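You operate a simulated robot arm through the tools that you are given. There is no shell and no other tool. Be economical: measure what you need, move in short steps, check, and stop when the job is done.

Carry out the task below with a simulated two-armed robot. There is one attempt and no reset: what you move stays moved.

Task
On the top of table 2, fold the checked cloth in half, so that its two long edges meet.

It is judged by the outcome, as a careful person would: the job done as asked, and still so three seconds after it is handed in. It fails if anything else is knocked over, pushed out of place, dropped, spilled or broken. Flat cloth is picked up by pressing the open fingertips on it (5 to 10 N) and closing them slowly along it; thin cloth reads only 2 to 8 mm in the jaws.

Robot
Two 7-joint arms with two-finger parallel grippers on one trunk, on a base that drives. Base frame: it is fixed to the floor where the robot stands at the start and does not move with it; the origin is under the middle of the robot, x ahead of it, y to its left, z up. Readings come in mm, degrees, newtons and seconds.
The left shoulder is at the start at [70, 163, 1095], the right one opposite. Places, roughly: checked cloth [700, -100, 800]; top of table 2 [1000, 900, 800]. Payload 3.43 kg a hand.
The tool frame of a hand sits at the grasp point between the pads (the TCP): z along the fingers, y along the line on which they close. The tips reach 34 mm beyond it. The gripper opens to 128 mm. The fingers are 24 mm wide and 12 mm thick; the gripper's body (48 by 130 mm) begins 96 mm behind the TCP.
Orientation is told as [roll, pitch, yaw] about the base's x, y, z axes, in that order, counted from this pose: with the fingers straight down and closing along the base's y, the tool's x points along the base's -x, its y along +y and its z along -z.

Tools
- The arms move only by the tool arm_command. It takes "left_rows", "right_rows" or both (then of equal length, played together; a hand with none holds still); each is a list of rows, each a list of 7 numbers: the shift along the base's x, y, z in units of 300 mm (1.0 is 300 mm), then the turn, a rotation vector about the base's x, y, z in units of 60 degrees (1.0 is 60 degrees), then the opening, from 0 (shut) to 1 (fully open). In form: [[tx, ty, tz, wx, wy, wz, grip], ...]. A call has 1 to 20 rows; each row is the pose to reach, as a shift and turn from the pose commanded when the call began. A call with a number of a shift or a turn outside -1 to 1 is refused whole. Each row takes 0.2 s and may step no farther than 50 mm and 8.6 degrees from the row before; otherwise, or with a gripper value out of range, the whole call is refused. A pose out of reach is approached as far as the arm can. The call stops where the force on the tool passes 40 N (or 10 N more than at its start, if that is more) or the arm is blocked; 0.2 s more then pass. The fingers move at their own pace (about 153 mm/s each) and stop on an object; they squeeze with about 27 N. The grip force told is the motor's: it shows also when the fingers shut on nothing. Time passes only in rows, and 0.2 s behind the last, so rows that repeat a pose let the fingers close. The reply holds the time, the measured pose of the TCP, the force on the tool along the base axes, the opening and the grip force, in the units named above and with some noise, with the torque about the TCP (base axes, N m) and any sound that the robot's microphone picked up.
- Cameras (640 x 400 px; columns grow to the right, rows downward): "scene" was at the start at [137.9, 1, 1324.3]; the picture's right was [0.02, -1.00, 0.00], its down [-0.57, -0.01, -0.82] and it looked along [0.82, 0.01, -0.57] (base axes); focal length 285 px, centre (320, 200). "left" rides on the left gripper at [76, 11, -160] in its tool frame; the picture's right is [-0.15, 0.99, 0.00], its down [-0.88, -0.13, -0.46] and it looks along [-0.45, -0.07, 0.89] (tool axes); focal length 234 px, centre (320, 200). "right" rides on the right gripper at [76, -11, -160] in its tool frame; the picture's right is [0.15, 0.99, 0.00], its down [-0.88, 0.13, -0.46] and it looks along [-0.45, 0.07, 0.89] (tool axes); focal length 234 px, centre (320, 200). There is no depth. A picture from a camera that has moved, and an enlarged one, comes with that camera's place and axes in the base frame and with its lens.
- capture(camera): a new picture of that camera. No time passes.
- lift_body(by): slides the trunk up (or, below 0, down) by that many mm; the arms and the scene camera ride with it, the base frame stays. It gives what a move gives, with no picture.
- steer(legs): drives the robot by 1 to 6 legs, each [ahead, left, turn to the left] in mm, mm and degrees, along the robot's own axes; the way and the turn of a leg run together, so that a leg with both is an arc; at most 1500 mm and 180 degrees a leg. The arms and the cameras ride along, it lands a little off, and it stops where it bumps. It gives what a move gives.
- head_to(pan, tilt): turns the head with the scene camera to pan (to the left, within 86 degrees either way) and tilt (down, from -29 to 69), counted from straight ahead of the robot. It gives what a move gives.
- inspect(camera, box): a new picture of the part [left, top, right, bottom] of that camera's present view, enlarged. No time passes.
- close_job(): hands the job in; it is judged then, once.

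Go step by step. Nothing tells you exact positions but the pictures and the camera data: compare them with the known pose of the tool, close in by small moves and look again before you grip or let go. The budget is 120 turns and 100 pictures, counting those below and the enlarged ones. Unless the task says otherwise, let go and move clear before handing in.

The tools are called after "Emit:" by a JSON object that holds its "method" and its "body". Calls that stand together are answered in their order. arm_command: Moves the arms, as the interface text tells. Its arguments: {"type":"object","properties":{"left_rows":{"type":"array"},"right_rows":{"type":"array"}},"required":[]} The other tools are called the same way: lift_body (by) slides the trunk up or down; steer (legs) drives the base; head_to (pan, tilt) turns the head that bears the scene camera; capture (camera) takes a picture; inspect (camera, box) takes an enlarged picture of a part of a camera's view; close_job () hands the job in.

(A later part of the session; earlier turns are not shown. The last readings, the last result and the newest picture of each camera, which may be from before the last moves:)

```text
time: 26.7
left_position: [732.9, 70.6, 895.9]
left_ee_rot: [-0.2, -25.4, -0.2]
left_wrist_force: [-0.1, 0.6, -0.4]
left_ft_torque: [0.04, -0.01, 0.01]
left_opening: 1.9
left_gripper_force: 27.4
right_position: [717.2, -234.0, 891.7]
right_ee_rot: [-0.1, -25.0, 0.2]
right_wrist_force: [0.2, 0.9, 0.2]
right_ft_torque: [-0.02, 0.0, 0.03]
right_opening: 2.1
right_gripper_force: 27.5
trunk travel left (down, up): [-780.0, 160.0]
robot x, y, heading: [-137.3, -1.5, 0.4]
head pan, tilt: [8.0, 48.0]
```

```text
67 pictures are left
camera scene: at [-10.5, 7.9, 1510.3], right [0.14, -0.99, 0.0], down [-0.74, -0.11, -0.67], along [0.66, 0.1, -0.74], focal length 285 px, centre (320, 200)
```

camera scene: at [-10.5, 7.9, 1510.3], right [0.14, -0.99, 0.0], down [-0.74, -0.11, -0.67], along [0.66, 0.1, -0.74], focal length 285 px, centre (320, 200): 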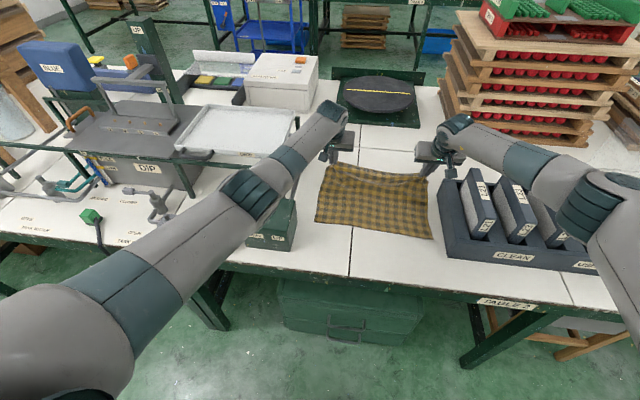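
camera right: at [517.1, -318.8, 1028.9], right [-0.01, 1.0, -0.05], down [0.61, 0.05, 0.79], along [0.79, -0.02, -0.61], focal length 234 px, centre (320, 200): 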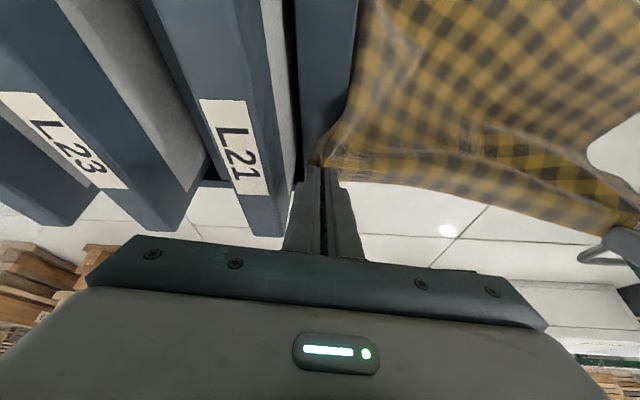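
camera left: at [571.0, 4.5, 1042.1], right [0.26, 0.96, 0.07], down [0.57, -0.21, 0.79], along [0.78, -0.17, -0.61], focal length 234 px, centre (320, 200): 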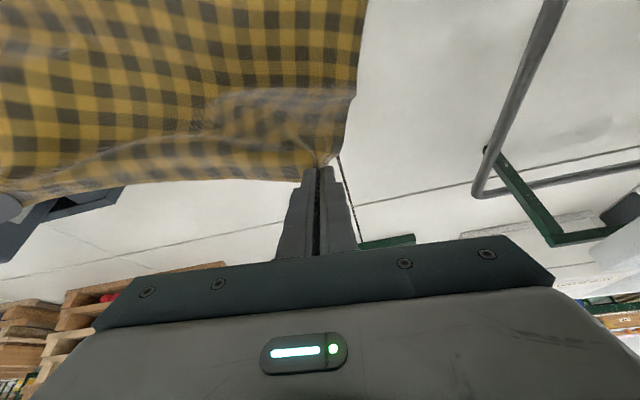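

The lower half is laying out with the near edge at x≈559 on the left and 543 on the right, and the arms are clear. Next I'll bring the held edge back over in an arc, tilting the fingers forward, to hover just above the near edge.

Emit:
{"method": "arm_command", "body": {"left_rows": [[-0.047, 0, 0.033, 0, -0.025, 0, 0], [-0.093, 0, 0.063, 0, -0.05, 0, 0], [-0.15, 0, 0.073, 0, -0.083, 0, 0], [-0.21, 0, 0.073, 0, -0.117, 0, 0], [-0.267, 0, 0.063, 0, -0.15, 0, 0], [-0.327, 0, 0.043, 0, -0.183, 0, 0], [-0.38, 0, 0.02, 0, -0.217, 0, 0], [-0.433, 0, -0.007, 0, -0.25, 0, 0], [-0.48, 0, -0.043, 0, -0.283, 0, 0], [-0.523, 0, -0.087, 0, -0.317, 0, 0], [-0.523, 0, -0.087, 0, -0.317, 0, 0]], "right_rows": [[-0.047, 0, 0.033, 0, -0.025, 0, 0], [-0.093, 0, 0.063, 0, -0.05, 0, 0], [-0.15, 0, 0.073, 0, -0.083, 0, 0], [-0.21, 0, 0.073, 0, -0.117, 0, 0], [-0.267, 0, 0.063, 0, -0.15, 0, 0], [-0.327, 0, 0.043, 0, -0.183, 0, 0], [-0.38, 0, 0.02, 0, -0.217, 0, 0], [-0.433, 0, -0.007, 0, -0.25, 0, 0], [-0.48, 0, -0.043, 0, -0.283, 0, 0], [-0.523, 0, -0.087, 0, -0.317, 0, 0], [-0.523, 0, -0.087, 0, -0.317, 0, 0]]}}

Emit:
{"method": "capture", "body": {"camera": "scene"}}

Emit:
{"method": "capture", "body": {"camera": "right"}}

```text
time: 29.1
left_position: [575.5, 69.9, 869.4]
left_ee_rot: [-0.3, -44.3, -0.2]
left_wrist_force: [0.4, -0.6, 0.2]
left_ft_torque: [0.0, 0.0, 0.03]
left_opening: 2.2
left_gripper_force: 27.5
right_position: [561.5, -233.7, 863.5]
right_ee_rot: [0.0, -44.1, 0.2]
right_wrist_force: [0.2, -0.6, -0.1]
right_ft_torque: [0.01, -0.02, -0.01]
right_opening: 2.4
right_gripper_force: 27.2
trunk travel left (down, up): [-780.0, 160.0]
robot x, y, heading: [-137.8, -3.1, 0.2]
head pan, tilt: [8.0, 48.0]
```

```text
66 pictures are left
camera scene: at [-9.5, 7.9, 1510.2], right [0.14, -0.99, 0.0], down [-0.74, -0.11, -0.67], along [0.66, 0.1, -0.74], focal length 285 px, centre (320, 200)
```

scene: 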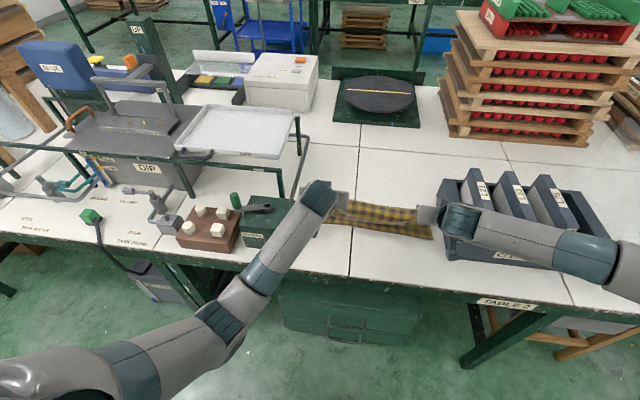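

```text
65 pictures are left
camera right: at [395.7, -247.0, 924.8], right [-0.11, 0.99, -0.1], down [0.31, 0.13, 0.94], along [0.94, 0.07, -0.33], focal length 234 px, centre (320, 200)
```

right: 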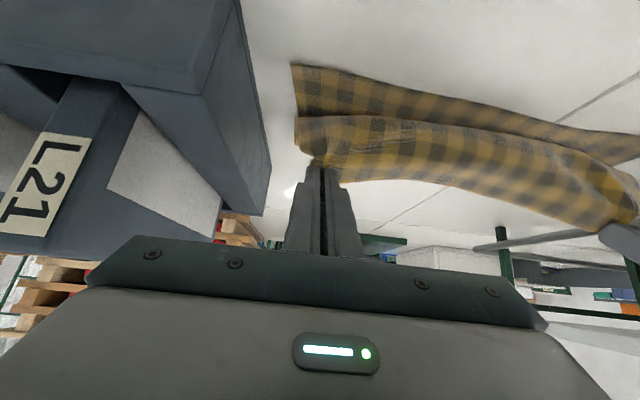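

The fold is forming well: the wrist view shows the lower edge lying at x≈544 with the held edge above it. I'll lower along the rest of the arc to just above the bottom layer.

Emit:
{"method": "arm_command", "body": {"left_rows": [[-0.037, 0, -0.047, 0, -0.025, 0, 0], [-0.065, 0, -0.097, 0, -0.05, 0, 0], [-0.083, 0, -0.137, 0, -0.067, 0, 0], [-0.095, 0, -0.17, 0, -0.083, 0, 0], [-0.103, 0, -0.2, 0, -0.1, 0, 0], [-0.108, 0, -0.22, 0, -0.1, 0, 0], [-0.108, 0, -0.22, 0, -0.1, 0, 0]], "right_rows": [[-0.037, 0, -0.045, 0, -0.025, 0, 0], [-0.068, 0, -0.09, 0, -0.05, 0, 0], [-0.087, 0, -0.127, 0, -0.067, 0, 0], [-0.1, 0, -0.157, 0, -0.083, 0, 0], [-0.11, 0, -0.183, 0, -0.1, 0, 0], [-0.115, 0, -0.203, 0, -0.1, 0, 0], [-0.115, 0, -0.203, 0, -0.1, 0, 0]]}}

Emit:
{"method": "capture", "body": {"camera": "right"}}

Emit:
{"method": "capture", "body": {"camera": "left"}}

Emit:
{"method": "inspect", "body": {"camera": "scene", "box": [280, 150, 480, 275]}}

```text
time: 30.7
left_position: [543.3, 71.2, 803.5]
left_ee_rot: [-0.1, -50.2, -0.3]
left_wrist_force: [-0.5, -0.1, -0.7]
left_ft_torque: [-0.04, 0.0, -0.01]
left_opening: 2.3
left_gripper_force: 27.7
right_position: [556.2, -235.7, 856.8]
right_ee_rot: [-0.2, -44.9, 0.2]
right_wrist_force: [0.8, 0.0, 0.0]
right_ft_torque: [0.0, 0.01, 0.01]
right_opening: 2.0
right_gripper_force: 27.2
right hand out of reach, approached as far as the arm can: row 1, 2, 3, 4, 5, 6, 7
trunk travel left (down, up): [-780.0, 160.0]
robot x, y, heading: [-139.7, -5.3, 0.0]
head pan, tilt: [8.0, 48.0]
```

```text
64 pictures are left
camera right: at [389.3, -246.7, 916.7], right [-0.11, 0.99, -0.11], down [0.3, 0.13, 0.94], along [0.95, 0.07, -0.31], focal length 234 px, centre (320, 200)
```

right: 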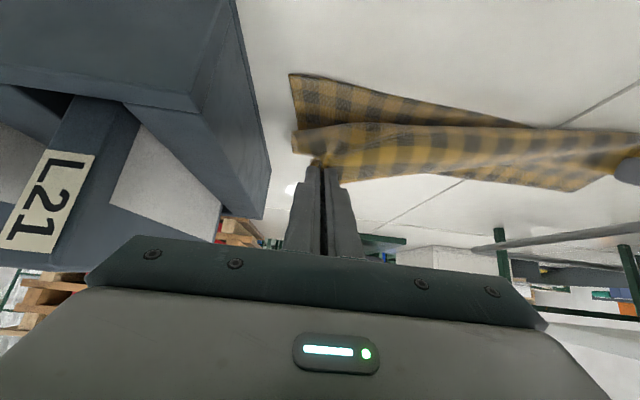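

```text
63 pictures are left
camera left: at [372.3, 82.6, 847.0], right [0.1, 0.99, 0.11], down [0.21, -0.13, 0.97], along [0.97, -0.07, -0.22], focal length 234 px, centre (320, 200)
```

left: 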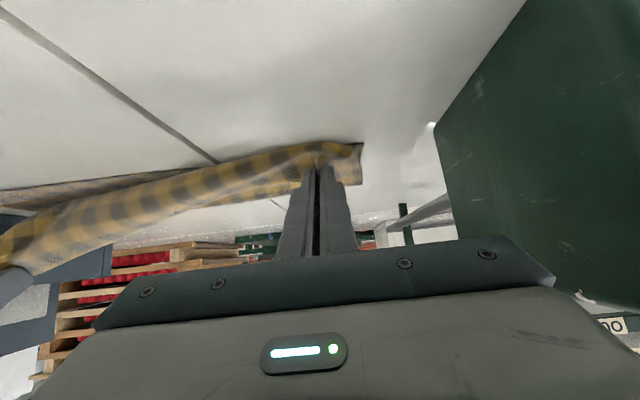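

```text
3.20 times, centred on (380, 212) of scene
camera zoom: at [-10.0, 7.8, 1510.3], right [0.14, -0.99, 0.0], down [-0.74, -0.11, -0.67], along [0.66, 0.1, -0.74], focal length 913 px, centre (128, 160)
```

zoom: 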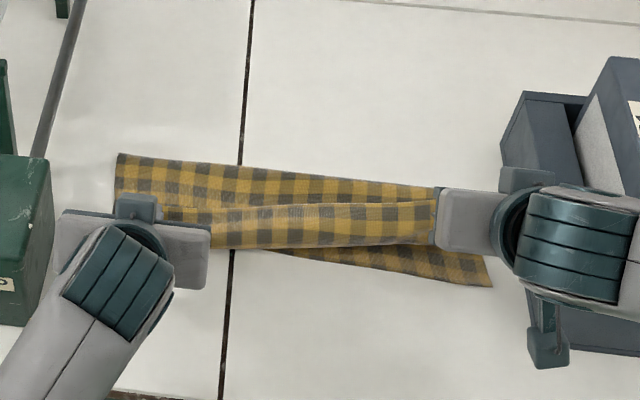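

The left hand is down, but the right arm ran out of wrist reach at that tilt, so it is still about 55 mm high. I'll ease the right tilt back by 10° and see which pose it takes.

Emit:
{"method": "arm_command", "body": {"right_rows": [[0, 0, 0, 0, 0.05, 0, 0], [0, 0, 0, 0, 0.1, 0, 0], [0, 0, 0, 0, 0.167, 0, 0], [0, 0, 0, 0, 0.167, 0, 0]]}}

```text
time: 31.7
left_position: [543.3, 70.0, 803.0]
left_ee_rot: [-0.1, -50.3, -0.3]
left_wrist_force: [0.5, 0.4, -0.3]
left_ft_torque: [-0.02, -0.02, 0.0]
left_opening: 2.3
left_gripper_force: 27.1
right_position: [555.2, -234.7, 858.0]
right_ee_rot: [-0.1, -34.8, 0.2]
right_wrist_force: [-0.2, 0.1, 0.2]
right_ft_torque: [-0.03, -0.02, 0.0]
right_opening: 2.2
right_gripper_force: 27.1
trunk travel left (down, up): [-780.0, 160.0]
robot x, y, heading: [-136.6, -5.1, -0.0]
head pan, tilt: [8.0, 48.0]
```

Now the right hand can come down at 35° tilt.

Emit:
{"method": "arm_command", "body": {"right_rows": [[-0.023, 0, -0.05, 0, 0, 0, 0], [-0.043, 0, -0.093, 0, 0, 0, 0], [-0.06, 0, -0.133, 0, 0, 0, 0], [-0.068, 0, -0.16, 0, 0, 0, 0], [-0.068, 0, -0.16, 0, 0, 0, 0]]}}

Emit:
{"method": "capture", "body": {"camera": "right"}}

Emit:
{"method": "inspect", "body": {"camera": "scene", "box": [280, 150, 480, 275]}}

```text
time: 32.9
left_position: [543.0, 69.7, 803.0]
left_ee_rot: [-0.1, -50.2, -0.4]
left_wrist_force: [-0.7, 0.0, 0.1]
left_ft_torque: [0.01, 0.0, 0.0]
left_opening: 1.9
left_gripper_force: 26.8
right_position: [535.6, -234.5, 811.0]
right_ee_rot: [0.0, -34.8, 0.2]
right_wrist_force: [-0.6, -0.4, 0.1]
right_ft_torque: [-0.02, 0.01, -0.04]
right_opening: 2.0
right_gripper_force: 27.5
trunk travel left (down, up): [-780.0, 160.0]
robot x, y, heading: [-138.9, -4.3, -0.0]
head pan, tilt: [8.0, 48.0]
```

```text
61 pictures are left
camera right: at [381.9, -246.8, 898.7], right [-0.12, 0.99, -0.09], down [0.46, 0.13, 0.88], along [0.88, 0.07, -0.47], focal length 234 px, centre (320, 200)
```

right: 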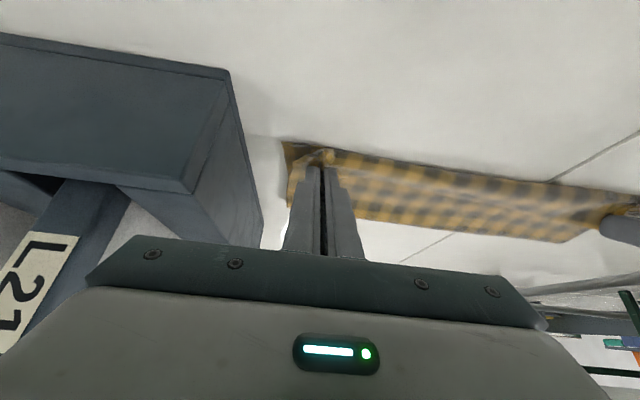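

```text
3.20 times, centred on (380, 212) of scene
camera zoom: at [-10.2, 7.7, 1510.3], right [0.14, -0.99, 0.0], down [-0.74, -0.11, -0.67], along [0.66, 0.1, -0.74], focal length 913 px, centre (128, 160)
```

zoom: 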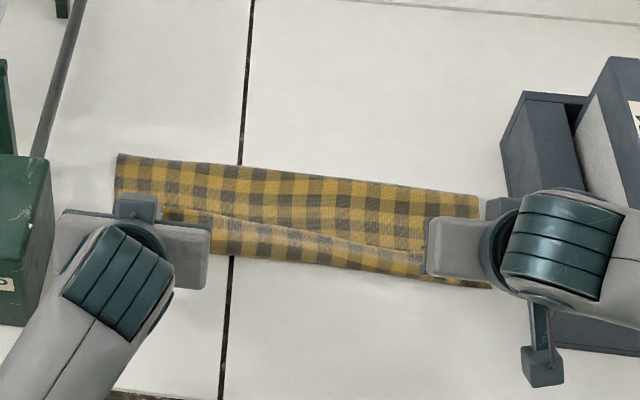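

The top edge is down on both sides but still sits a few centimetres ahead of the lower edge in the middle and on the left. I'll check the left wrist view before correcting.

Emit:
{"method": "inspect", "body": {"camera": "left", "box": [160, 80, 480, 280]}}

Emit:
{"method": "head_to", "body": {"pan": 3, "tilt": 60}}

Emit:
{"method": "inspect", "body": {"camera": "scene", "box": [220, 80, 480, 240]}}

```text
2.00 times, centred on (320, 180) of left
camera zoom: at [372.2, 82.5, 847.2], right [0.1, 0.99, 0.11], down [0.21, -0.13, 0.97], along [0.97, -0.07, -0.22], focal length 468 px, centre (320, 240)
```

zoom: 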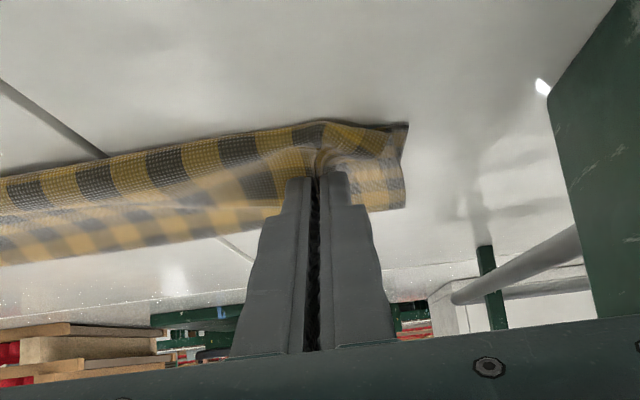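

```text
time: 33.6
left_position: [543.0, 69.4, 802.7]
left_ee_rot: [-0.1, -50.3, -0.3]
left_wrist_force: [-0.7, 0.3, 0.7]
left_ft_torque: [-0.03, -0.03, -0.01]
left_opening: 2.1
left_gripper_force: 27.2
right_position: [534.3, -234.3, 810.9]
right_ee_rot: [-0.2, -34.8, 0.2]
right_wrist_force: [-0.1, -0.3, 0.4]
right_ft_torque: [-0.02, 0.01, 0.01]
right_opening: 2.1
right_gripper_force: 26.9
trunk travel left (down, up): [-780.0, 160.0]
robot x, y, heading: [-136.4, -4.8, 0.4]
head pan, tilt: [3.0, 60.0]
```

```text
2.46 times, centred on (350, 160) of scene
camera zoom: at [-21.5, 0.2, 1495.0], right [0.06, -1.0, 0.0], down [-0.86, -0.05, -0.5], along [0.5, 0.03, -0.87], focal length 702 px, centre (246, 298)
```

zoom: 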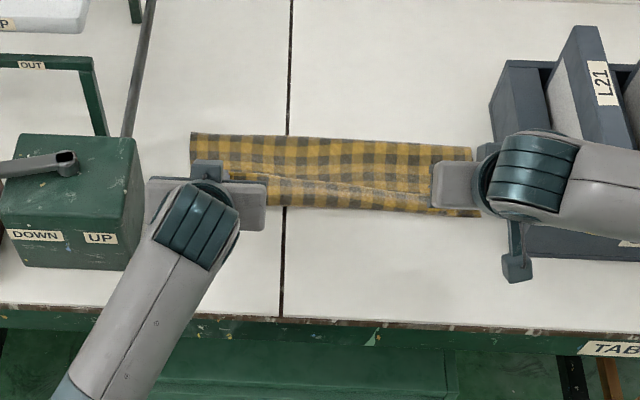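

The lower edge sits at x≈545, and the top edge sags to ≈590 in the middle because the hands are a little close together. I'll raise slightly, spread the hands to tighten the edge, draw it back over the lower edge, and lower again.

Emit:
{"method": "arm_command", "body": {"left_rows": [[0, 0, 0.067, 0, 0, 0, 0], [-0.04, 0.013, 0.067, 0, 0, 0, 0], [-0.073, 0.025, 0.05, 0, 0, 0, 0], [-0.073, 0.027, 0.017, 0, 0, 0, 0], [-0.067, 0.027, -0.01, 0, 0, 0, 0], [-0.067, 0.027, -0.017, 0, 0, 0, 0], [-0.067, 0.027, -0.017, 0, 0, 0, 0]], "right_rows": [[0, 0, 0.067, 0, 0, 0, 0], [-0.02, -0.013, 0.067, 0, 0, 0, 0], [-0.04, -0.025, 0.05, 0, 0, 0, 0], [-0.04, -0.027, 0.017, 0, 0, 0, 0], [-0.033, -0.027, -0.01, 0, 0, 0, 0], [-0.033, -0.027, -0.027, 0, 0, 0, 0], [-0.033, -0.027, -0.027, 0, 0, 0, 0]]}}

Emit:
{"method": "inspect", "body": {"camera": "scene", "box": [260, 90, 440, 210]}}

Emit:
{"method": "capture", "body": {"camera": "right"}}

```text
time: 35.2
left_position: [523.1, 77.2, 798.2]
left_ee_rot: [-0.1, -50.2, -0.3]
left_wrist_force: [-0.7, -3.1, -0.1]
left_ft_torque: [-0.09, 0.03, -0.03]
left_opening: 2.2
left_gripper_force: 26.8
right_position: [524.7, -241.8, 801.9]
right_ee_rot: [-0.1, -34.8, 0.3]
right_wrist_force: [-1.0, 2.9, 1.4]
right_ft_torque: [0.11, -0.02, 0.04]
right_opening: 2.1
right_gripper_force: 27.5
trunk travel left (down, up): [-780.0, 160.0]
robot x, y, heading: [-140.4, -2.5, 0.1]
head pan, tilt: [3.0, 60.0]
```

```text
3.33 times, centred on (350, 150) of scene
camera zoom: at [-21.5, 0.4, 1495.0], right [0.06, -1.0, 0.0], down [-0.86, -0.05, -0.5], along [0.5, 0.03, -0.87], focal length 951 px, centre (220, 367)
```

zoom: 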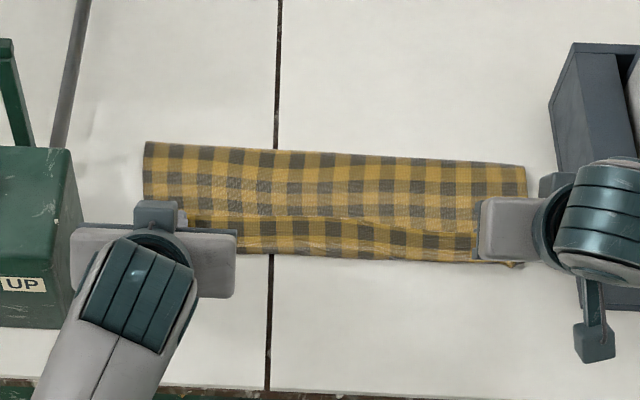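

```text
56 pictures are left
camera right: at [372.1, -253.7, 890.3], right [-0.12, 0.99, -0.08], down [0.46, 0.13, 0.88], along [0.88, 0.07, -0.47], focal length 234 px, centre (320, 200)
```

right: 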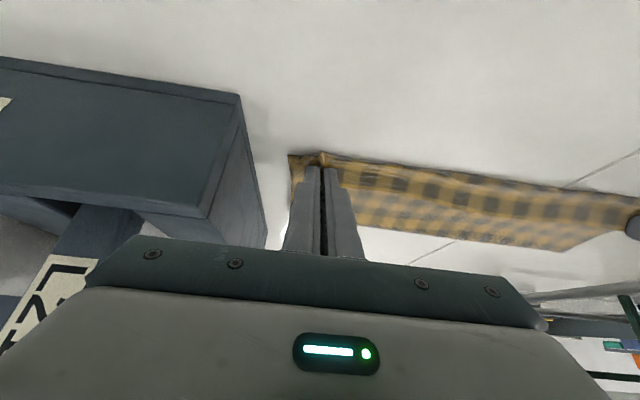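

Emit:
{"method": "inspect", "body": {"camera": "scene", "box": [320, 135, 400, 180]}}

Emit:
{"method": "inspect", "body": {"camera": "right", "box": [270, 130, 640, 270]}}

```text
8.00 times, centred on (360, 158) of scene
camera zoom: at [-21.5, 0.4, 1495.0], right [0.06, -1.0, 0.0], down [-0.86, -0.05, -0.5], along [0.5, 0.03, -0.87], focal length 2283 px, centre (0, 540)
```

zoom: 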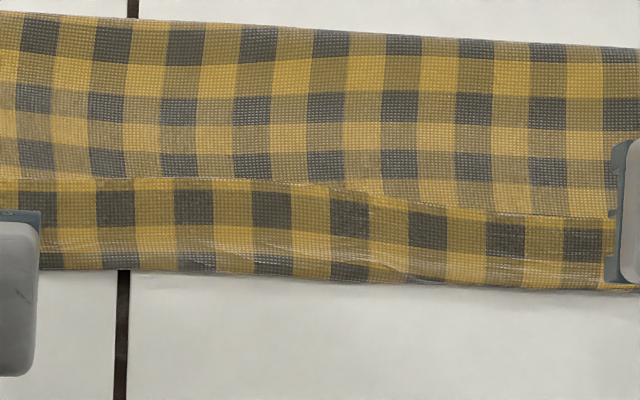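

```text
1.73 times, centred on (455, 200) of right
camera zoom: at [372.1, -253.7, 890.3], right [-0.12, 0.99, -0.08], down [0.46, 0.13, 0.88], along [0.88, 0.07, -0.47], focal length 405 px, centre (86, 200)
```

zoom: 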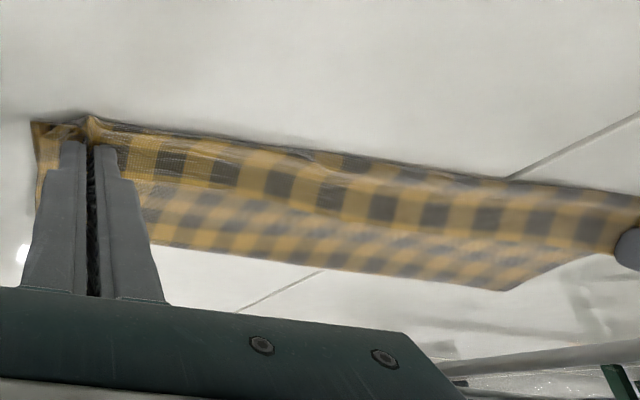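

The hem beyond the pinches, about 25 mm, has flopped forward and lies as a cuff on the top layer. I'll let go here, back the fingers out along their own axis, and see how it relaxes before flipping the cuff out.

Emit:
{"method": "arm_command", "body": {"left_rows": [[0, -0.005, 0, 0, 0, 0, 0.05], [0, -0.01, 0, 0, 0, 0, 0.1], [0, -0.01, 0, 0, 0, 0, 0.15], [0, -0.01, 0, 0, 0, 0, 0.2], [0, -0.01, 0, 0, 0, 0, 0.22], [-0.03, -0.01, 0.02, 0, 0, 0, 0.22], [-0.08, -0.01, 0.06, 0, 0, 0, 0.22], [-0.13, -0.01, 0.13, 0, 0, 0, 0.22], [-0.2, -0.01, 0.25, 0, 0, 0, 0.22], [-0.2, -0.01, 0.4, 0, 0, 0, 0.22]], "right_rows": [[0, 0.005, 0, 0, 0, 0, 0.05], [0, 0.01, 0, 0, 0, 0, 0.1], [0, 0.01, 0, 0, 0, 0, 0.15], [0, 0.01, 0, 0, 0, 0, 0.2], [0, 0.01, 0, 0, 0, 0, 0.22], [-0.02, 0.01, 0.03, 0, 0, 0, 0.22], [-0.05, 0.01, 0.08, 0, 0, 0, 0.22], [-0.1, 0.01, 0.15, 0, 0, 0, 0.22], [-0.15, 0.01, 0.27, 0, 0, 0, 0.22], [-0.15, 0.01, 0.4, 0, 0, 0, 0.22]]}}

Emit:
{"method": "inspect", "body": {"camera": "scene", "box": [260, 90, 440, 210]}}

Emit:
{"method": "capture", "body": {"camera": "right"}}

Emit:
{"method": "capture", "body": {"camera": "left"}}

```text
time: 37.6
left_position: [458.8, 98.9, 903.0]
left_ee_rot: [4.7, -49.1, -3.8]
left_wrist_force: [0.2, -0.1, 0.1]
left_ft_torque: [0.02, -0.01, 0.0]
left_opening: 28.2
left_gripper_force: 0.1
right_position: [478.8, -237.7, 921.1]
right_ee_rot: [-0.2, -34.7, 0.1]
right_wrist_force: [-0.5, 0.2, 0.4]
right_ft_torque: [0.0, -0.01, 0.01]
right_opening: 28.3
right_gripper_force: 0.1
trunk travel left (down, up): [-780.0, 160.0]
robot x, y, heading: [-140.9, 0.6, 0.4]
head pan, tilt: [3.0, 60.0]
stopped in row 10 (left hand): the arm was blocked; the commanded pose is now the measured one
```

```text
3.33 times, centred on (350, 150) of scene
camera zoom: at [-21.5, -0.2, 1495.0], right [0.06, -1.0, 0.0], down [-0.86, -0.05, -0.5], along [0.5, 0.03, -0.87], focal length 951 px, centre (220, 367)
```

zoom: 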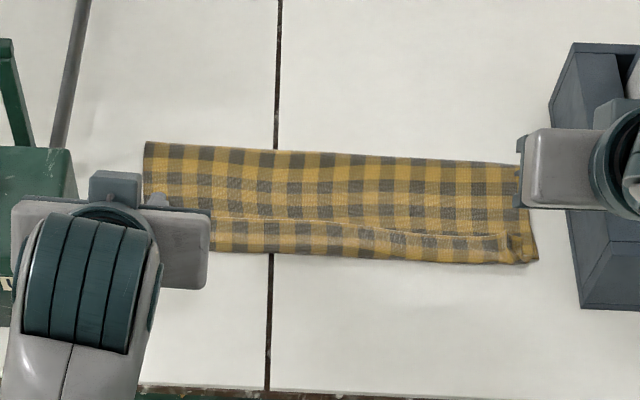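

```text
52 pictures are left
camera right: at [326.4, -250.4, 1010.3], right [-0.12, 0.99, -0.09], down [0.46, 0.13, 0.88], along [0.88, 0.07, -0.47], focal length 234 px, centre (320, 200)
```

right: 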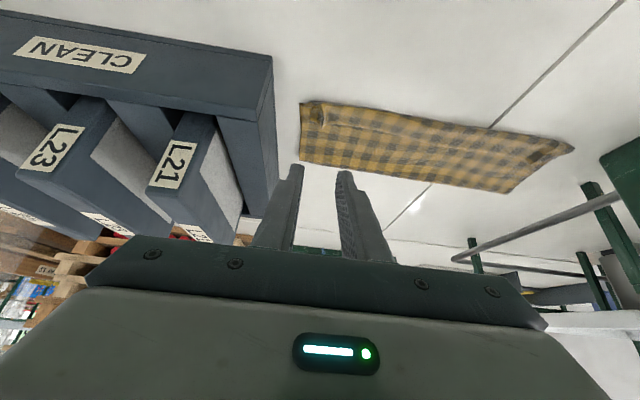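

```text
51 pictures are left
camera left: at [288.6, 108.1, 949.6], right [0.1, 0.98, 0.16], down [0.23, -0.18, 0.96], along [0.97, -0.06, -0.24], focal length 234 px, centre (320, 200)
```

left: 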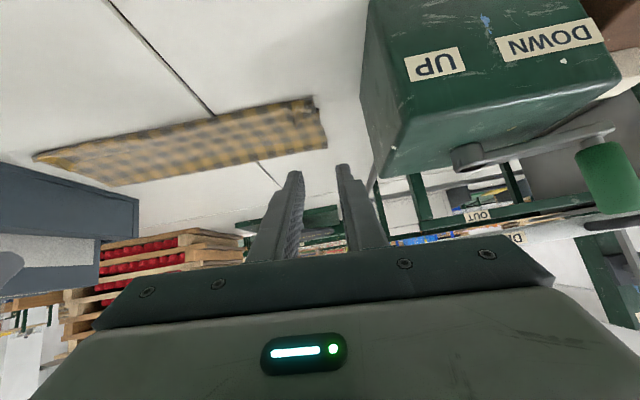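

The cloth is released and lies folded with a 25 mm cuff. The left arm jammed near its limit, so I'll ease it forward and up with less tilt, move the right up too, and look at the cloth clearly.

Emit:
{"method": "arm_command", "body": {"left_rows": [[0.05, 0, 0.05, -0.02, 0.1, 0.015, 0.22], [0.1, 0, 0.12, -0.04, 0.2, 0.03, 0.22], [0.15, 0, 0.2, -0.06, 0.3, 0.045, 0.22], [0.15, 0, 0.3, -0.08, 0.4, 0.06, 0.22], [0.15, 0, 0.4, -0.08, 0.4, 0.06, 0.22]], "right_rows": [[0, 0, 0.1, 0, 0.05, 0, 0.22], [0, 0, 0.2, 0, 0.1, 0, 0.22], [0, 0, 0.3, 0, 0.15, 0, 0.22], [0, 0, 0.3, 0, 0.2, 0, 0.22], [0, 0, 0.3, 0, 0.2, 0, 0.22]]}}

Emit:
{"method": "inspect", "body": {"camera": "scene", "box": [260, 90, 440, 210]}}

Emit:
{"method": "capture", "body": {"camera": "scene"}}

```text
time: 38.9
left_position: [516.0, 176.1, 1003.5]
left_ee_rot: [6.2, -25.8, 4.7]
left_wrist_force: [0.2, 0.0, -0.3]
left_ft_torque: [-0.02, 0.02, 0.0]
left_opening: 28.5
left_gripper_force: 0.2
left hand out of reach, approached as far as the arm can: row 5
right_position: [480.1, -238.8, 1011.8]
right_ee_rot: [-0.1, -22.7, 0.2]
right_wrist_force: [-0.6, 0.3, -0.5]
right_ft_torque: [0.0, 0.02, 0.01]
right_opening: 28.1
right_gripper_force: 0.1
trunk travel left (down, up): [-780.0, 160.0]
robot x, y, heading: [-136.5, -1.8, 0.1]
head pan, tilt: [3.0, 60.0]
stopped in row 5 (left hand): the arm was blocked; the commanded pose is now the measured one
```

```text
3.33 times, centred on (350, 150) of scene
camera zoom: at [-21.7, 0.9, 1495.0], right [0.06, -1.0, 0.0], down [-0.86, -0.05, -0.5], along [0.5, 0.03, -0.87], focal length 951 px, centre (220, 367)
```

zoom: 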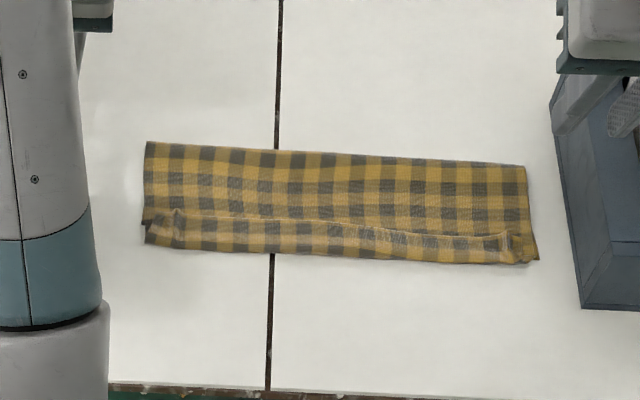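

```text
49 pictures are left
camera scene: at [-21.7, 0.9, 1495.0], right [0.06, -1.0, 0.0], down [-0.86, -0.05, -0.5], along [0.5, 0.03, -0.87], focal length 285 px, centre (320, 200)
```

scene: 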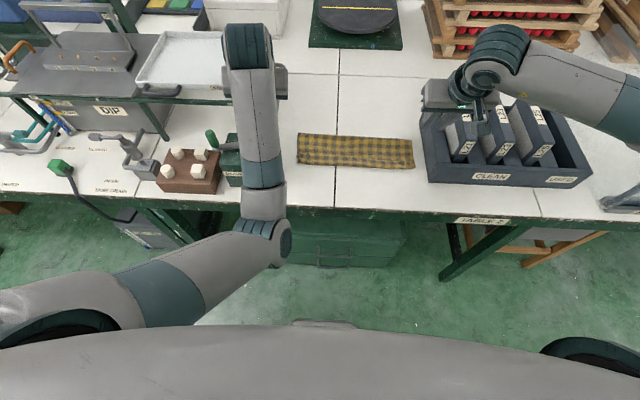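

The cloth lies well placed: the two halves line up, but the cuff is clearly still there. I'll straighten the left arm out of its awkward posture first.

Emit:
{"method": "arm_command", "body": {"left_rows": [[0.02, 0, 0.03, -0.02, 0.1, -0.02, 0.22], [0.06, 0, 0.06, -0.04, 0.2, -0.04, 0.22], [0.12, 0, 0.1, -0.06, 0.3, -0.06, 0.22], [0.18, 0, 0.15, -0.1, 0.4, -0.08, 0.22], [0.24, 0, 0.2, -0.1, 0.43, -0.08, 0.22]]}}

Emit:
{"method": "capture", "body": {"camera": "scene"}}

```text
time: 40.1
left_position: [610.6, 181.8, 1057.2]
left_ee_rot: [1.2, 0.4, 0.7]
left_wrist_force: [-0.4, 0.3, -0.6]
left_ft_torque: [-0.01, 0.01, 0.01]
left_opening: 27.8
left_gripper_force: 0.0
left hand out of reach, approached as far as the arm can: row 2, 3, 4, 5
right_position: [479.2, -236.6, 1011.8]
right_ee_rot: [-0.2, -22.8, 0.2]
right_wrist_force: [-0.3, 0.3, 0.0]
right_ft_torque: [-0.02, 0.02, 0.04]
right_opening: 28.2
right_gripper_force: 0.0
trunk travel left (down, up): [-780.0, 160.0]
robot x, y, heading: [-138.3, -2.0, 0.2]
head pan, tilt: [3.0, 60.0]
```

```text
48 pictures are left
camera scene: at [-21.7, 0.8, 1494.9], right [0.06, -1.0, 0.0], down [-0.86, -0.05, -0.5], along [0.5, 0.03, -0.87], focal length 285 px, centre (320, 200)
```

scene: 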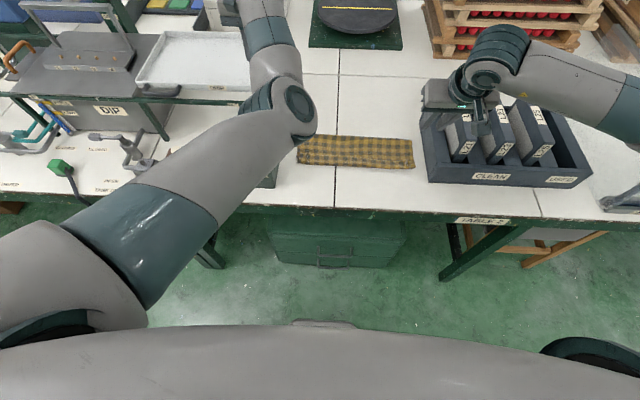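

Measured from the views: the fold line is at x≈654, the cuff's crease at ≈527 and its free edge on top at ≈565. So the fold also sits about 30 mm off the cloth's middle. I'll regrip the free edge shallowly, open the fold a bit and re-lay it, starting by bringing the left hand over the cloth and lowering the trunk.

Emit:
{"method": "arm_command", "body": {"left_rows": [[-0.02, -0.09, 0, 0, 0, 0, 0.3], [-0.04, -0.18, 0, 0, 0, 0, 0.3], [-0.06, -0.27, 0, 0, 0, 0, 0.3], [-0.08, -0.36, 0, 0, 0, 0, 0.3], [-0.08, -0.36, 0, -0.02, 0, -0.01, 0.3]], "right_rows": [[0.06, 0, 0, 0, 0.1, 0, 0.3], [0.12, 0, 0, 0, 0.2, 0, 0.3], [0.18, 0, 0, 0, 0.3, 0, 0.3], [0.24, 0, 0, 0, 0.38, 0, 0.3], [0.28, 0, 0, 0, 0.38, 0, 0.3]]}}

Emit:
{"method": "lift_body", "body": {"by": -80}}

Emit:
{"method": "capture", "body": {"camera": "scene"}}

```text
time: 41.3
left_position: [623.0, 73.9, 1041.5]
left_ee_rot: [0.2, 0.2, 0.2]
left_wrist_force: [-0.3, 0.9, 0.1]
left_ft_torque: [-0.01, -0.01, 0.02]
left_opening: 38.3
left_gripper_force: 0.1
left hand out of reach, approached as far as the arm can: row 1, 2, 3, 4, 5
right_position: [564.0, -236.1, 1013.7]
right_ee_rot: [0.0, 0.1, 0.2]
right_wrist_force: [-0.4, 0.1, -0.4]
right_ft_torque: [0.0, -0.01, -0.05]
right_opening: 38.4
right_gripper_force: 0.1
trunk travel left (down, up): [-780.0, 160.0]
robot x, y, heading: [-138.2, -0.1, 0.2]
head pan, tilt: [3.0, 60.0]
```

```text
time: 42.5
left_position: [621.9, 74.3, 961.8]
left_ee_rot: [0.1, 0.3, 0.2]
left_wrist_force: [-0.4, 0.2, 0.5]
left_ft_torque: [-0.03, -0.01, 0.01]
left_opening: 38.6
left_gripper_force: 0.1
right_position: [565.9, -236.5, 933.5]
right_ee_rot: [0.0, 0.0, 0.2]
right_wrist_force: [0.3, -0.5, 0.2]
right_ft_torque: [0.0, -0.03, 0.05]
right_opening: 38.5
right_gripper_force: 0.0
trunk travel left (down, up): [-700.0, 240.0]
robot x, y, heading: [-137.6, -4.6, 0.2]
head pan, tilt: [3.0, 60.0]
```

```text
47 pictures are left
camera scene: at [-21.9, 0.3, 1415.1], right [0.06, -1.0, 0.0], down [-0.86, -0.05, -0.5], along [0.5, 0.03, -0.87], focal length 285 px, centre (320, 200)
```

scene: 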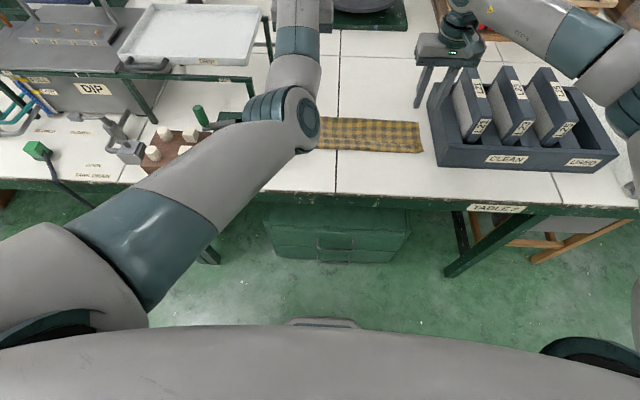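

The left elbow has drifted to an inward posture that would jam again. I'll reset it by stretching that arm out forward and high, then look.

Emit:
{"method": "arm_command", "body": {"left_rows": [[0.05, 0.05, 0.1, 0, 0, 0, 0.3], [0.15, 0.1, 0.2, 0, 0, 0, 0.3], [0.25, 0.15, 0.28, 0, 0, 0, 0.3], [0.37, 0.2, 0.34, 0, 0, 0, 0.3], [0.45, 0.25, 0.4, 0, 0, 0, 0.3], [0.5, 0.35, 0.45, 0, 0, 0, 0.3], [0.5, 0.45, 0.5, 0, 0, 0, 0.3], [0.5, 0.55, 0.5, 0, 0, 0, 0.3]]}}

Emit:
{"method": "capture", "body": {"camera": "scene"}}

```text
time: 44.3
left_position: [689.0, 212.5, 1096.9]
left_ee_rot: [0.1, 0.4, 0.3]
left_wrist_force: [-0.3, -0.2, -0.3]
left_ft_torque: [0.0, 0.02, -0.03]
left_opening: 38.4
left_gripper_force: 0.0
left hand out of reach, approached as far as the arm can: row 3, 4, 5, 6, 7, 8
right_position: [565.1, -235.9, 931.6]
right_ee_rot: [-0.1, 0.1, 0.2]
right_wrist_force: [-0.1, 0.8, -0.2]
right_ft_torque: [0.03, 0.03, -0.01]
right_opening: 38.3
right_gripper_force: 0.1
trunk travel left (down, up): [-700.0, 240.0]
robot x, y, heading: [-137.4, -2.6, 0.2]
head pan, tilt: [3.0, 60.0]
```

```text
46 pictures are left
camera scene: at [-20.4, -0.1, 1414.9], right [0.06, -1.0, 0.0], down [-0.87, -0.05, -0.5], along [0.5, 0.03, -0.87], focal length 285 px, centre (320, 200)
```

scene: 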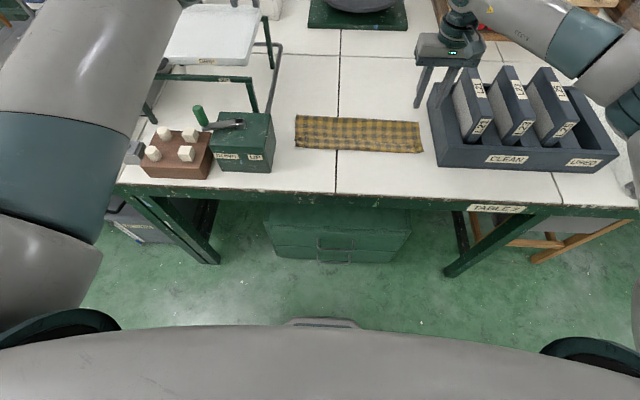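

The left elbow is now up and out of the way. I'll bring the left hand back toward the cloth and check that it keeps this posture.

Emit:
{"method": "arm_command", "body": {"left_rows": [[-0.03, -0.1, 0, 0, 0, 0, 0.3], [-0.06, -0.2, -0.05, 0, 0, 0, 0.3], [-0.12, -0.3, -0.1, 0, 0, 0, 0.3], [-0.2, -0.4, -0.2, 0, 0, 0, 0.3], [-0.28, -0.45, -0.3, 0, 0, 0, 0.3], [-0.33, -0.46, -0.4, 0, 0, 0, 0.3], [-0.36, -0.46, -0.5, 0, 0, 0, 0.3], [-0.36, -0.46, -0.55, 0, 0, 0, 0.3]]}}

Emit:
{"method": "head_to", "body": {"pan": 10, "tilt": 45}}

Emit:
{"method": "capture", "body": {"camera": "scene"}}

```text
time: 46.1
left_position: [603.8, 69.2, 919.2]
left_ee_rot: [0.1, 0.2, 0.4]
left_wrist_force: [-0.4, 0.5, 0.3]
left_ft_torque: [0.03, -0.03, 0.01]
left_opening: 38.5
left_gripper_force: 0.1
left hand out of reach, approached as far as the arm can: row 4, 5, 6, 7, 8
right_position: [564.6, -237.7, 931.7]
right_ee_rot: [0.0, 0.0, 0.2]
right_wrist_force: [-0.2, -0.9, -0.3]
right_ft_torque: [-0.02, -0.05, 0.0]
right_opening: 38.2
right_gripper_force: 0.1
trunk travel left (down, up): [-700.0, 240.0]
robot x, y, heading: [-138.6, -1.4, 0.1]
head pan, tilt: [3.0, 60.0]
```

```text
time: 46.9
left_position: [603.0, 70.6, 918.4]
left_ee_rot: [0.2, 0.3, 0.3]
left_wrist_force: [0.8, 0.4, 0.7]
left_ft_torque: [-0.03, -0.05, 0.04]
left_opening: 38.2
left_gripper_force: 0.1
right_position: [564.1, -236.5, 932.6]
right_ee_rot: [0.1, 0.0, 0.2]
right_wrist_force: [0.5, 0.3, 0.3]
right_ft_torque: [-0.03, -0.03, 0.0]
right_opening: 38.3
right_gripper_force: 0.0
trunk travel left (down, up): [-700.0, 240.0]
robot x, y, heading: [-137.9, -4.3, -0.1]
head pan, tilt: [10.0, 45.0]
```

```text
45 pictures are left
camera scene: at [-8.0, 10.9, 1434.4], right [0.18, -0.98, 0.0], down [-0.7, -0.13, -0.71], along [0.7, 0.13, -0.71], focal length 285 px, centre (320, 200)
```

scene: 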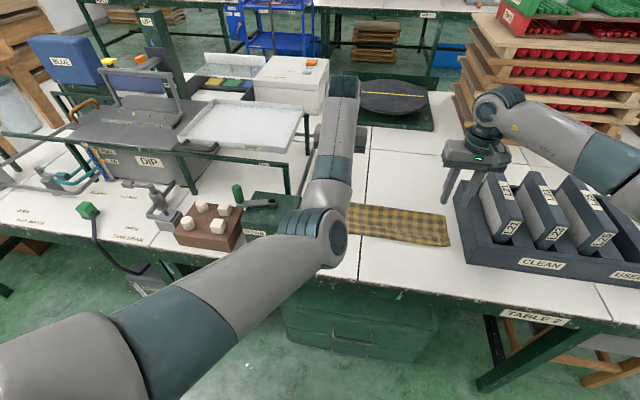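

The inward elbow came back on the way in. I'll try swinging the left hand high and wide to the left, which should force the elbow outward again.

Emit:
{"method": "arm_command", "body": {"left_rows": [[0.05, 0, 0.15, 0, 0, 0, 0.3], [0.1, 0.05, 0.3, 0, 0, 0, 0.3], [0.15, 0.15, 0.42, 0, 0, 0, 0.3], [0.2, 0.25, 0.52, 0, 0, 0, 0.3], [0.2, 0.37, 0.6, 0, 0, 0, 0.3], [0.2, 0.5, 0.6, 0, 0, 0, 0.3], [0.2, 0.63, 0.6, 0, 0, 0, 0.3], [0.2, 0.76, 0.6, 0, 0, 0, 0.3], [0.15, 0.88, 0.6, 0, 0, 0, 0.3], [0.05, 1.0, 0.6, 0, 0, 0, 0.3], [-0.08, 1.0, 0.6, 0, 0, 0, 0.3], [-0.2, 1.0, 0.6, 0, 0, 0, 0.3], [-0.3, 1.0, 0.6, 0, 0, 0, 0.3]]}}

Emit:
{"method": "capture", "body": {"camera": "scene"}}

```text
time: 49.7
left_position: [514.6, 370.8, 1097.9]
left_ee_rot: [0.1, 0.4, 0.2]
left_wrist_force: [0.3, -0.6, -0.6]
left_ft_torque: [0.04, 0.02, 0.0]
left_opening: 38.4
left_gripper_force: 0.1
left hand out of reach, approached as far as the arm can: row 1, 2
right_position: [564.7, -237.7, 933.3]
right_ee_rot: [0.1, 0.0, 0.1]
right_wrist_force: [0.7, 0.6, 0.9]
right_ft_torque: [0.0, 0.02, 0.02]
right_opening: 38.4
right_gripper_force: 0.1
trunk travel left (down, up): [-700.0, 240.0]
robot x, y, heading: [-137.5, 0.6, 0.2]
head pan, tilt: [10.0, 45.0]
```

```text
44 pictures are left
camera scene: at [-8.8, 10.7, 1434.5], right [0.18, -0.98, 0.0], down [-0.7, -0.13, -0.71], along [0.7, 0.13, -0.71], focal length 285 px, centre (320, 200)
```

scene: 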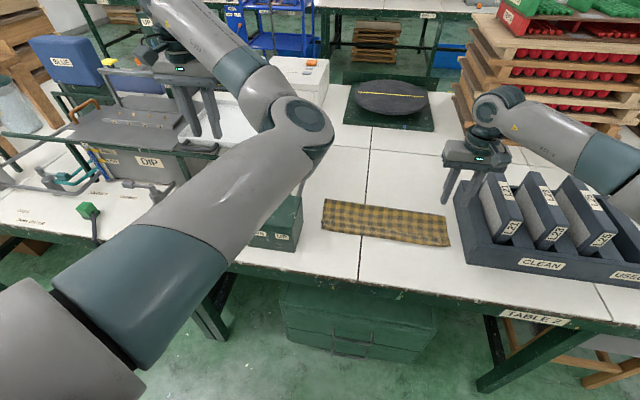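

The left arm still works in this posture as long as the hand stays well extended, so I'll use base and trunk motion for the travel. First, a close look at the cuff.

Emit:
{"method": "inspect", "body": {"camera": "scene", "box": [310, 185, 460, 260]}}

Emit:
{"method": "capture", "body": {"camera": "right"}}

```text
4.27 times, centred on (385, 222) of scene
camera zoom: at [-8.8, 10.7, 1434.5], right [0.18, -0.98, 0.0], down [-0.7, -0.13, -0.71], along [0.7, 0.13, -0.71], focal length 1218 px, centre (43, 104)
```

zoom: 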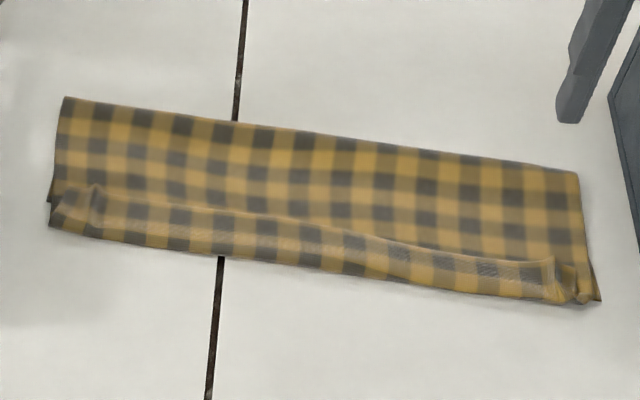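

```text
42 pictures are left
camera right: at [489.2, -248.9, 1092.6], right [-0.15, 0.99, 0.0], down [0.88, 0.13, 0.46], along [0.45, 0.07, -0.89], focal length 234 px, centre (320, 200)
```

right: 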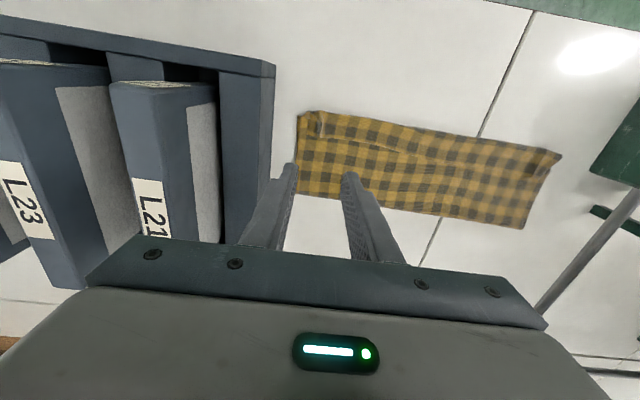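

Emit:
{"method": "inspect", "body": {"camera": "right", "box": [285, 95, 435, 190]}}

Emit:
{"method": "inspect", "body": {"camera": "right", "box": [420, 110, 580, 240]}}

```text
4.21 times, centred on (360, 142) of right
camera zoom: at [489.2, -248.9, 1092.6], right [-0.15, 0.99, 0.0], down [0.88, 0.13, 0.46], along [0.45, 0.07, -0.89], focal length 986 px, centre (152, 442)
```

zoom: 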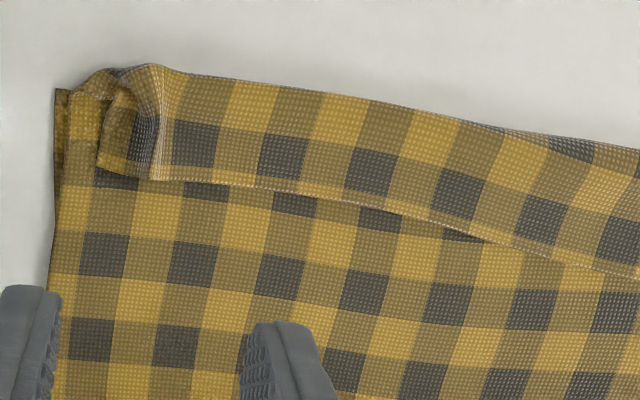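

```text
3.08 times, centred on (500, 175) of right
camera zoom: at [489.2, -248.9, 1092.6], right [-0.15, 0.99, 0.0], down [0.88, 0.13, 0.46], along [0.45, 0.07, -0.89], focal length 720 px, centre (-234, 277)
```

zoom: 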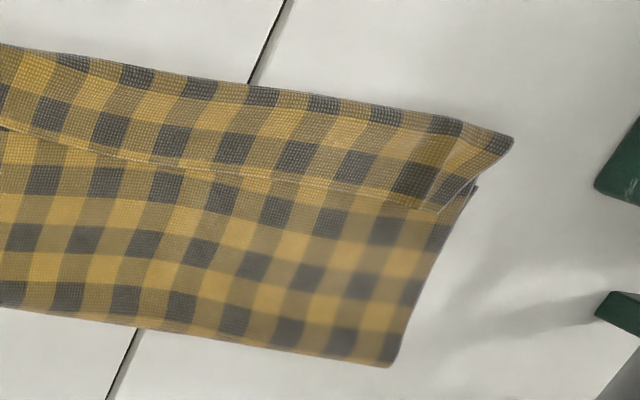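

The cuff is clear now: its crease is at x≈526, its free edge on top at ≈558–570, the lower edge at ≈531 and the fold line at ≈656. I'll try to roll the cuff out by pressing lightly on it near its free edge with open fingertips and dragging toward me, starting at the right end.

Emit:
{"method": "arm_command", "body": {"right_rows": [[-0.03, 0.05, -0.1, 0, 0, 0, 0.5], [-0.055, 0.1, -0.2, 0, 0, 0, 0.5], [-0.055, 0.107, -0.3, 0, 0, 0, 0.5], [-0.055, 0.107, -0.38, 0, 0, 0, 0.5], [-0.055, 0.107, -0.43, 0, 0, 0, 0.5], [-0.055, 0.107, -0.443, 0, 0, 0, 0.5], [-0.055, 0.107, -0.45, 0, 0, 0, 0.5], [-0.055, 0.107, -0.45, 0, 0, 0, 0.5]]}}

Emit:
{"method": "inspect", "body": {"camera": "right", "box": [200, 60, 480, 235]}}

```text
time: 51.5
left_position: [516.4, 371.1, 1098.1]
left_ee_rot: [0.2, 0.2, 0.2]
left_wrist_force: [-0.2, -0.2, 0.4]
left_ft_torque: [0.02, 0.02, 0.0]
left_opening: 38.1
left_gripper_force: 0.1
right_position: [548.0, -204.8, 798.5]
right_ee_rot: [0.0, -0.1, 0.2]
right_wrist_force: [-0.6, 0.5, 1.6]
right_ft_torque: [-0.04, 0.02, -0.02]
right_opening: 63.5
right_gripper_force: 0.0
trunk travel left (down, up): [-700.0, 240.0]
robot x, y, heading: [-136.5, -5.4, 0.3]
head pan, tilt: [10.0, 45.0]
```

```text
2.29 times, centred on (340, 148) of right
camera zoom: at [472.4, -217.3, 958.4], right [-0.15, 0.99, 0.0], down [0.88, 0.13, 0.46], along [0.45, 0.07, -0.89], focal length 535 px, centre (274, 320)
```

zoom: 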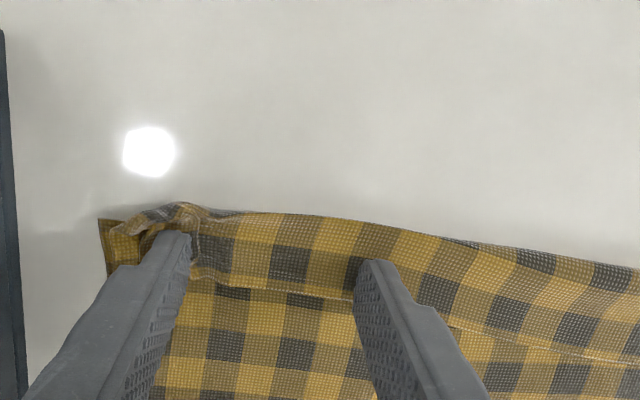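

The tips rest on the cuff at about 2 N. I'll press slightly and drag 60 mm toward me.

Emit:
{"method": "arm_command", "body": {"right_rows": [[0, 0, -0.003, 0, 0, 0, 0.5], [0, 0, -0.004, 0, 0, 0, 0.5], [-0.013, 0, -0.004, 0, 0, 0, 0.5], [-0.027, 0, -0.004, 0, 0, 0, 0.5], [-0.04, 0, -0.005, 0, 0, 0, 0.5], [-0.053, 0, -0.005, 0, 0, 0, 0.5], [-0.067, 0, -0.006, 0, 0, 0, 0.5], [-0.08, 0, -0.006, 0, 0, 0, 0.5], [-0.093, 0, -0.007, 0, 0, 0, 0.5], [-0.107, 0, -0.007, 0, 0, 0, 0.5], [-0.12, 0, -0.008, 0, 0, 0, 0.5], [-0.133, 0, -0.009, 0, 0, 0, 0.5], [-0.147, 0, -0.01, 0, 0, 0, 0.5], [-0.16, 0, -0.01, 0, 0, 0, 0.5], [-0.173, 0, -0.01, 0, 0, 0, 0.5], [-0.187, 0, -0.01, 0, 0, 0, 0.5]]}}

Emit:
{"method": "inspect", "body": {"camera": "right", "box": [200, 60, 480, 235]}}

```text
time: 54.9
left_position: [514.1, 371.6, 1099.6]
left_ee_rot: [0.1, 0.2, 0.2]
left_wrist_force: [-0.6, 0.5, -0.4]
left_ft_torque: [0.0, -0.01, -0.03]
left_opening: 38.6
left_gripper_force: 0.0
right_position: [492.3, -203.5, 798.3]
right_ee_rot: [-0.1, -0.2, 0.2]
right_wrist_force: [8.4, -0.9, 32.8]
right_ft_torque: [-0.81, -0.29, 0.21]
right_opening: 63.8
right_gripper_force: 0.0
trunk travel left (down, up): [-700.0, 240.0]
robot x, y, heading: [-135.9, -4.1, 0.1]
head pan, tilt: [10.0, 45.0]
```

```text
2.29 times, centred on (340, 148) of right
camera zoom: at [416.1, -215.5, 956.5], right [-0.15, 0.99, 0.0], down [0.88, 0.13, 0.46], along [0.45, 0.07, -0.89], focal length 535 px, centre (274, 320)
```

zoom: 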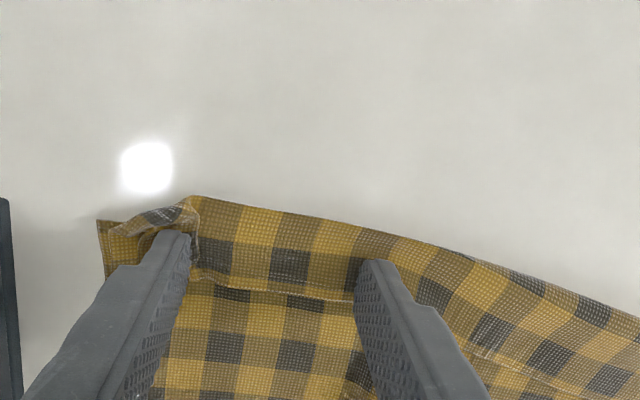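

The whole stack slid together, so layers stick to each other more than to the table; dragging won't work. I'll lift off, look again, and instead use the standing tucks left by the first pinch to regrab the top edge, open the cloth and refold with a shallower grip.

Emit:
{"method": "arm_command", "body": {"right_rows": [[0, 0, 0.02, 0, 0, 0, 0.5], [0, 0, 0.1, 0, 0, 0, 0.4], [0, 0, 0.25, 0, 0, 0, 0.3], [0, -0.03, 0.4, 0, 0, 0, 0.3]]}}

Emit:
{"method": "capture", "body": {"camera": "right"}}

Emit:
{"method": "inspect", "body": {"camera": "scene", "box": [310, 185, 460, 260]}}

```text
time: 55.9
left_position: [515.5, 370.7, 1097.4]
left_ee_rot: [0.1, 0.3, 0.2]
left_wrist_force: [-0.8, -0.2, 0.0]
left_ft_torque: [-0.04, -0.06, 0.02]
left_opening: 38.2
left_gripper_force: 0.0
right_position: [491.9, -212.5, 914.7]
right_ee_rot: [0.0, 0.0, 0.2]
right_wrist_force: [0.2, 0.2, 0.0]
right_ft_torque: [-0.01, 0.0, 0.01]
right_opening: 38.4
right_gripper_force: 0.0
trunk travel left (down, up): [-700.0, 240.0]
robot x, y, heading: [-134.8, -2.4, 0.2]
head pan, tilt: [10.0, 45.0]
```

```text
37 pictures are left
camera right: at [417.0, -224.9, 1074.5], right [-0.15, 0.99, 0.0], down [0.88, 0.13, 0.45], along [0.45, 0.07, -0.89], focal length 234 px, centre (320, 200)
```

right: 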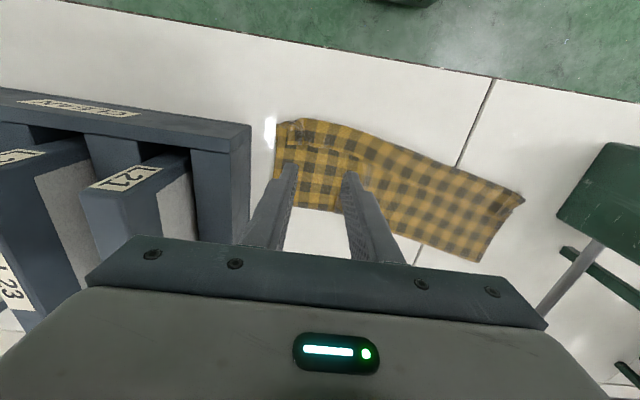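

```text
4.27 times, centred on (385, 222) of scene
camera zoom: at [-8.5, 10.5, 1434.4], right [0.18, -0.98, 0.0], down [-0.7, -0.12, -0.71], along [0.7, 0.13, -0.71], focal length 1218 px, centre (43, 104)
```

zoom: 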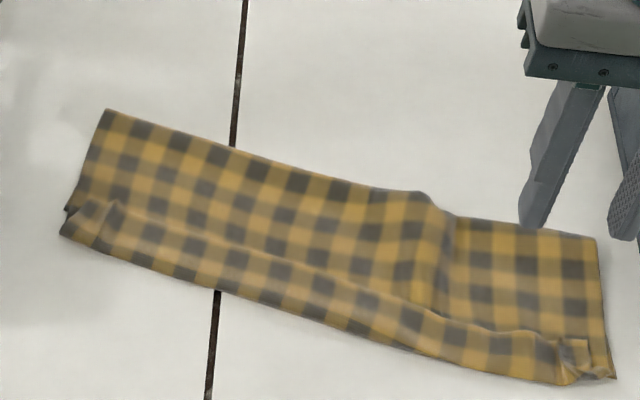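

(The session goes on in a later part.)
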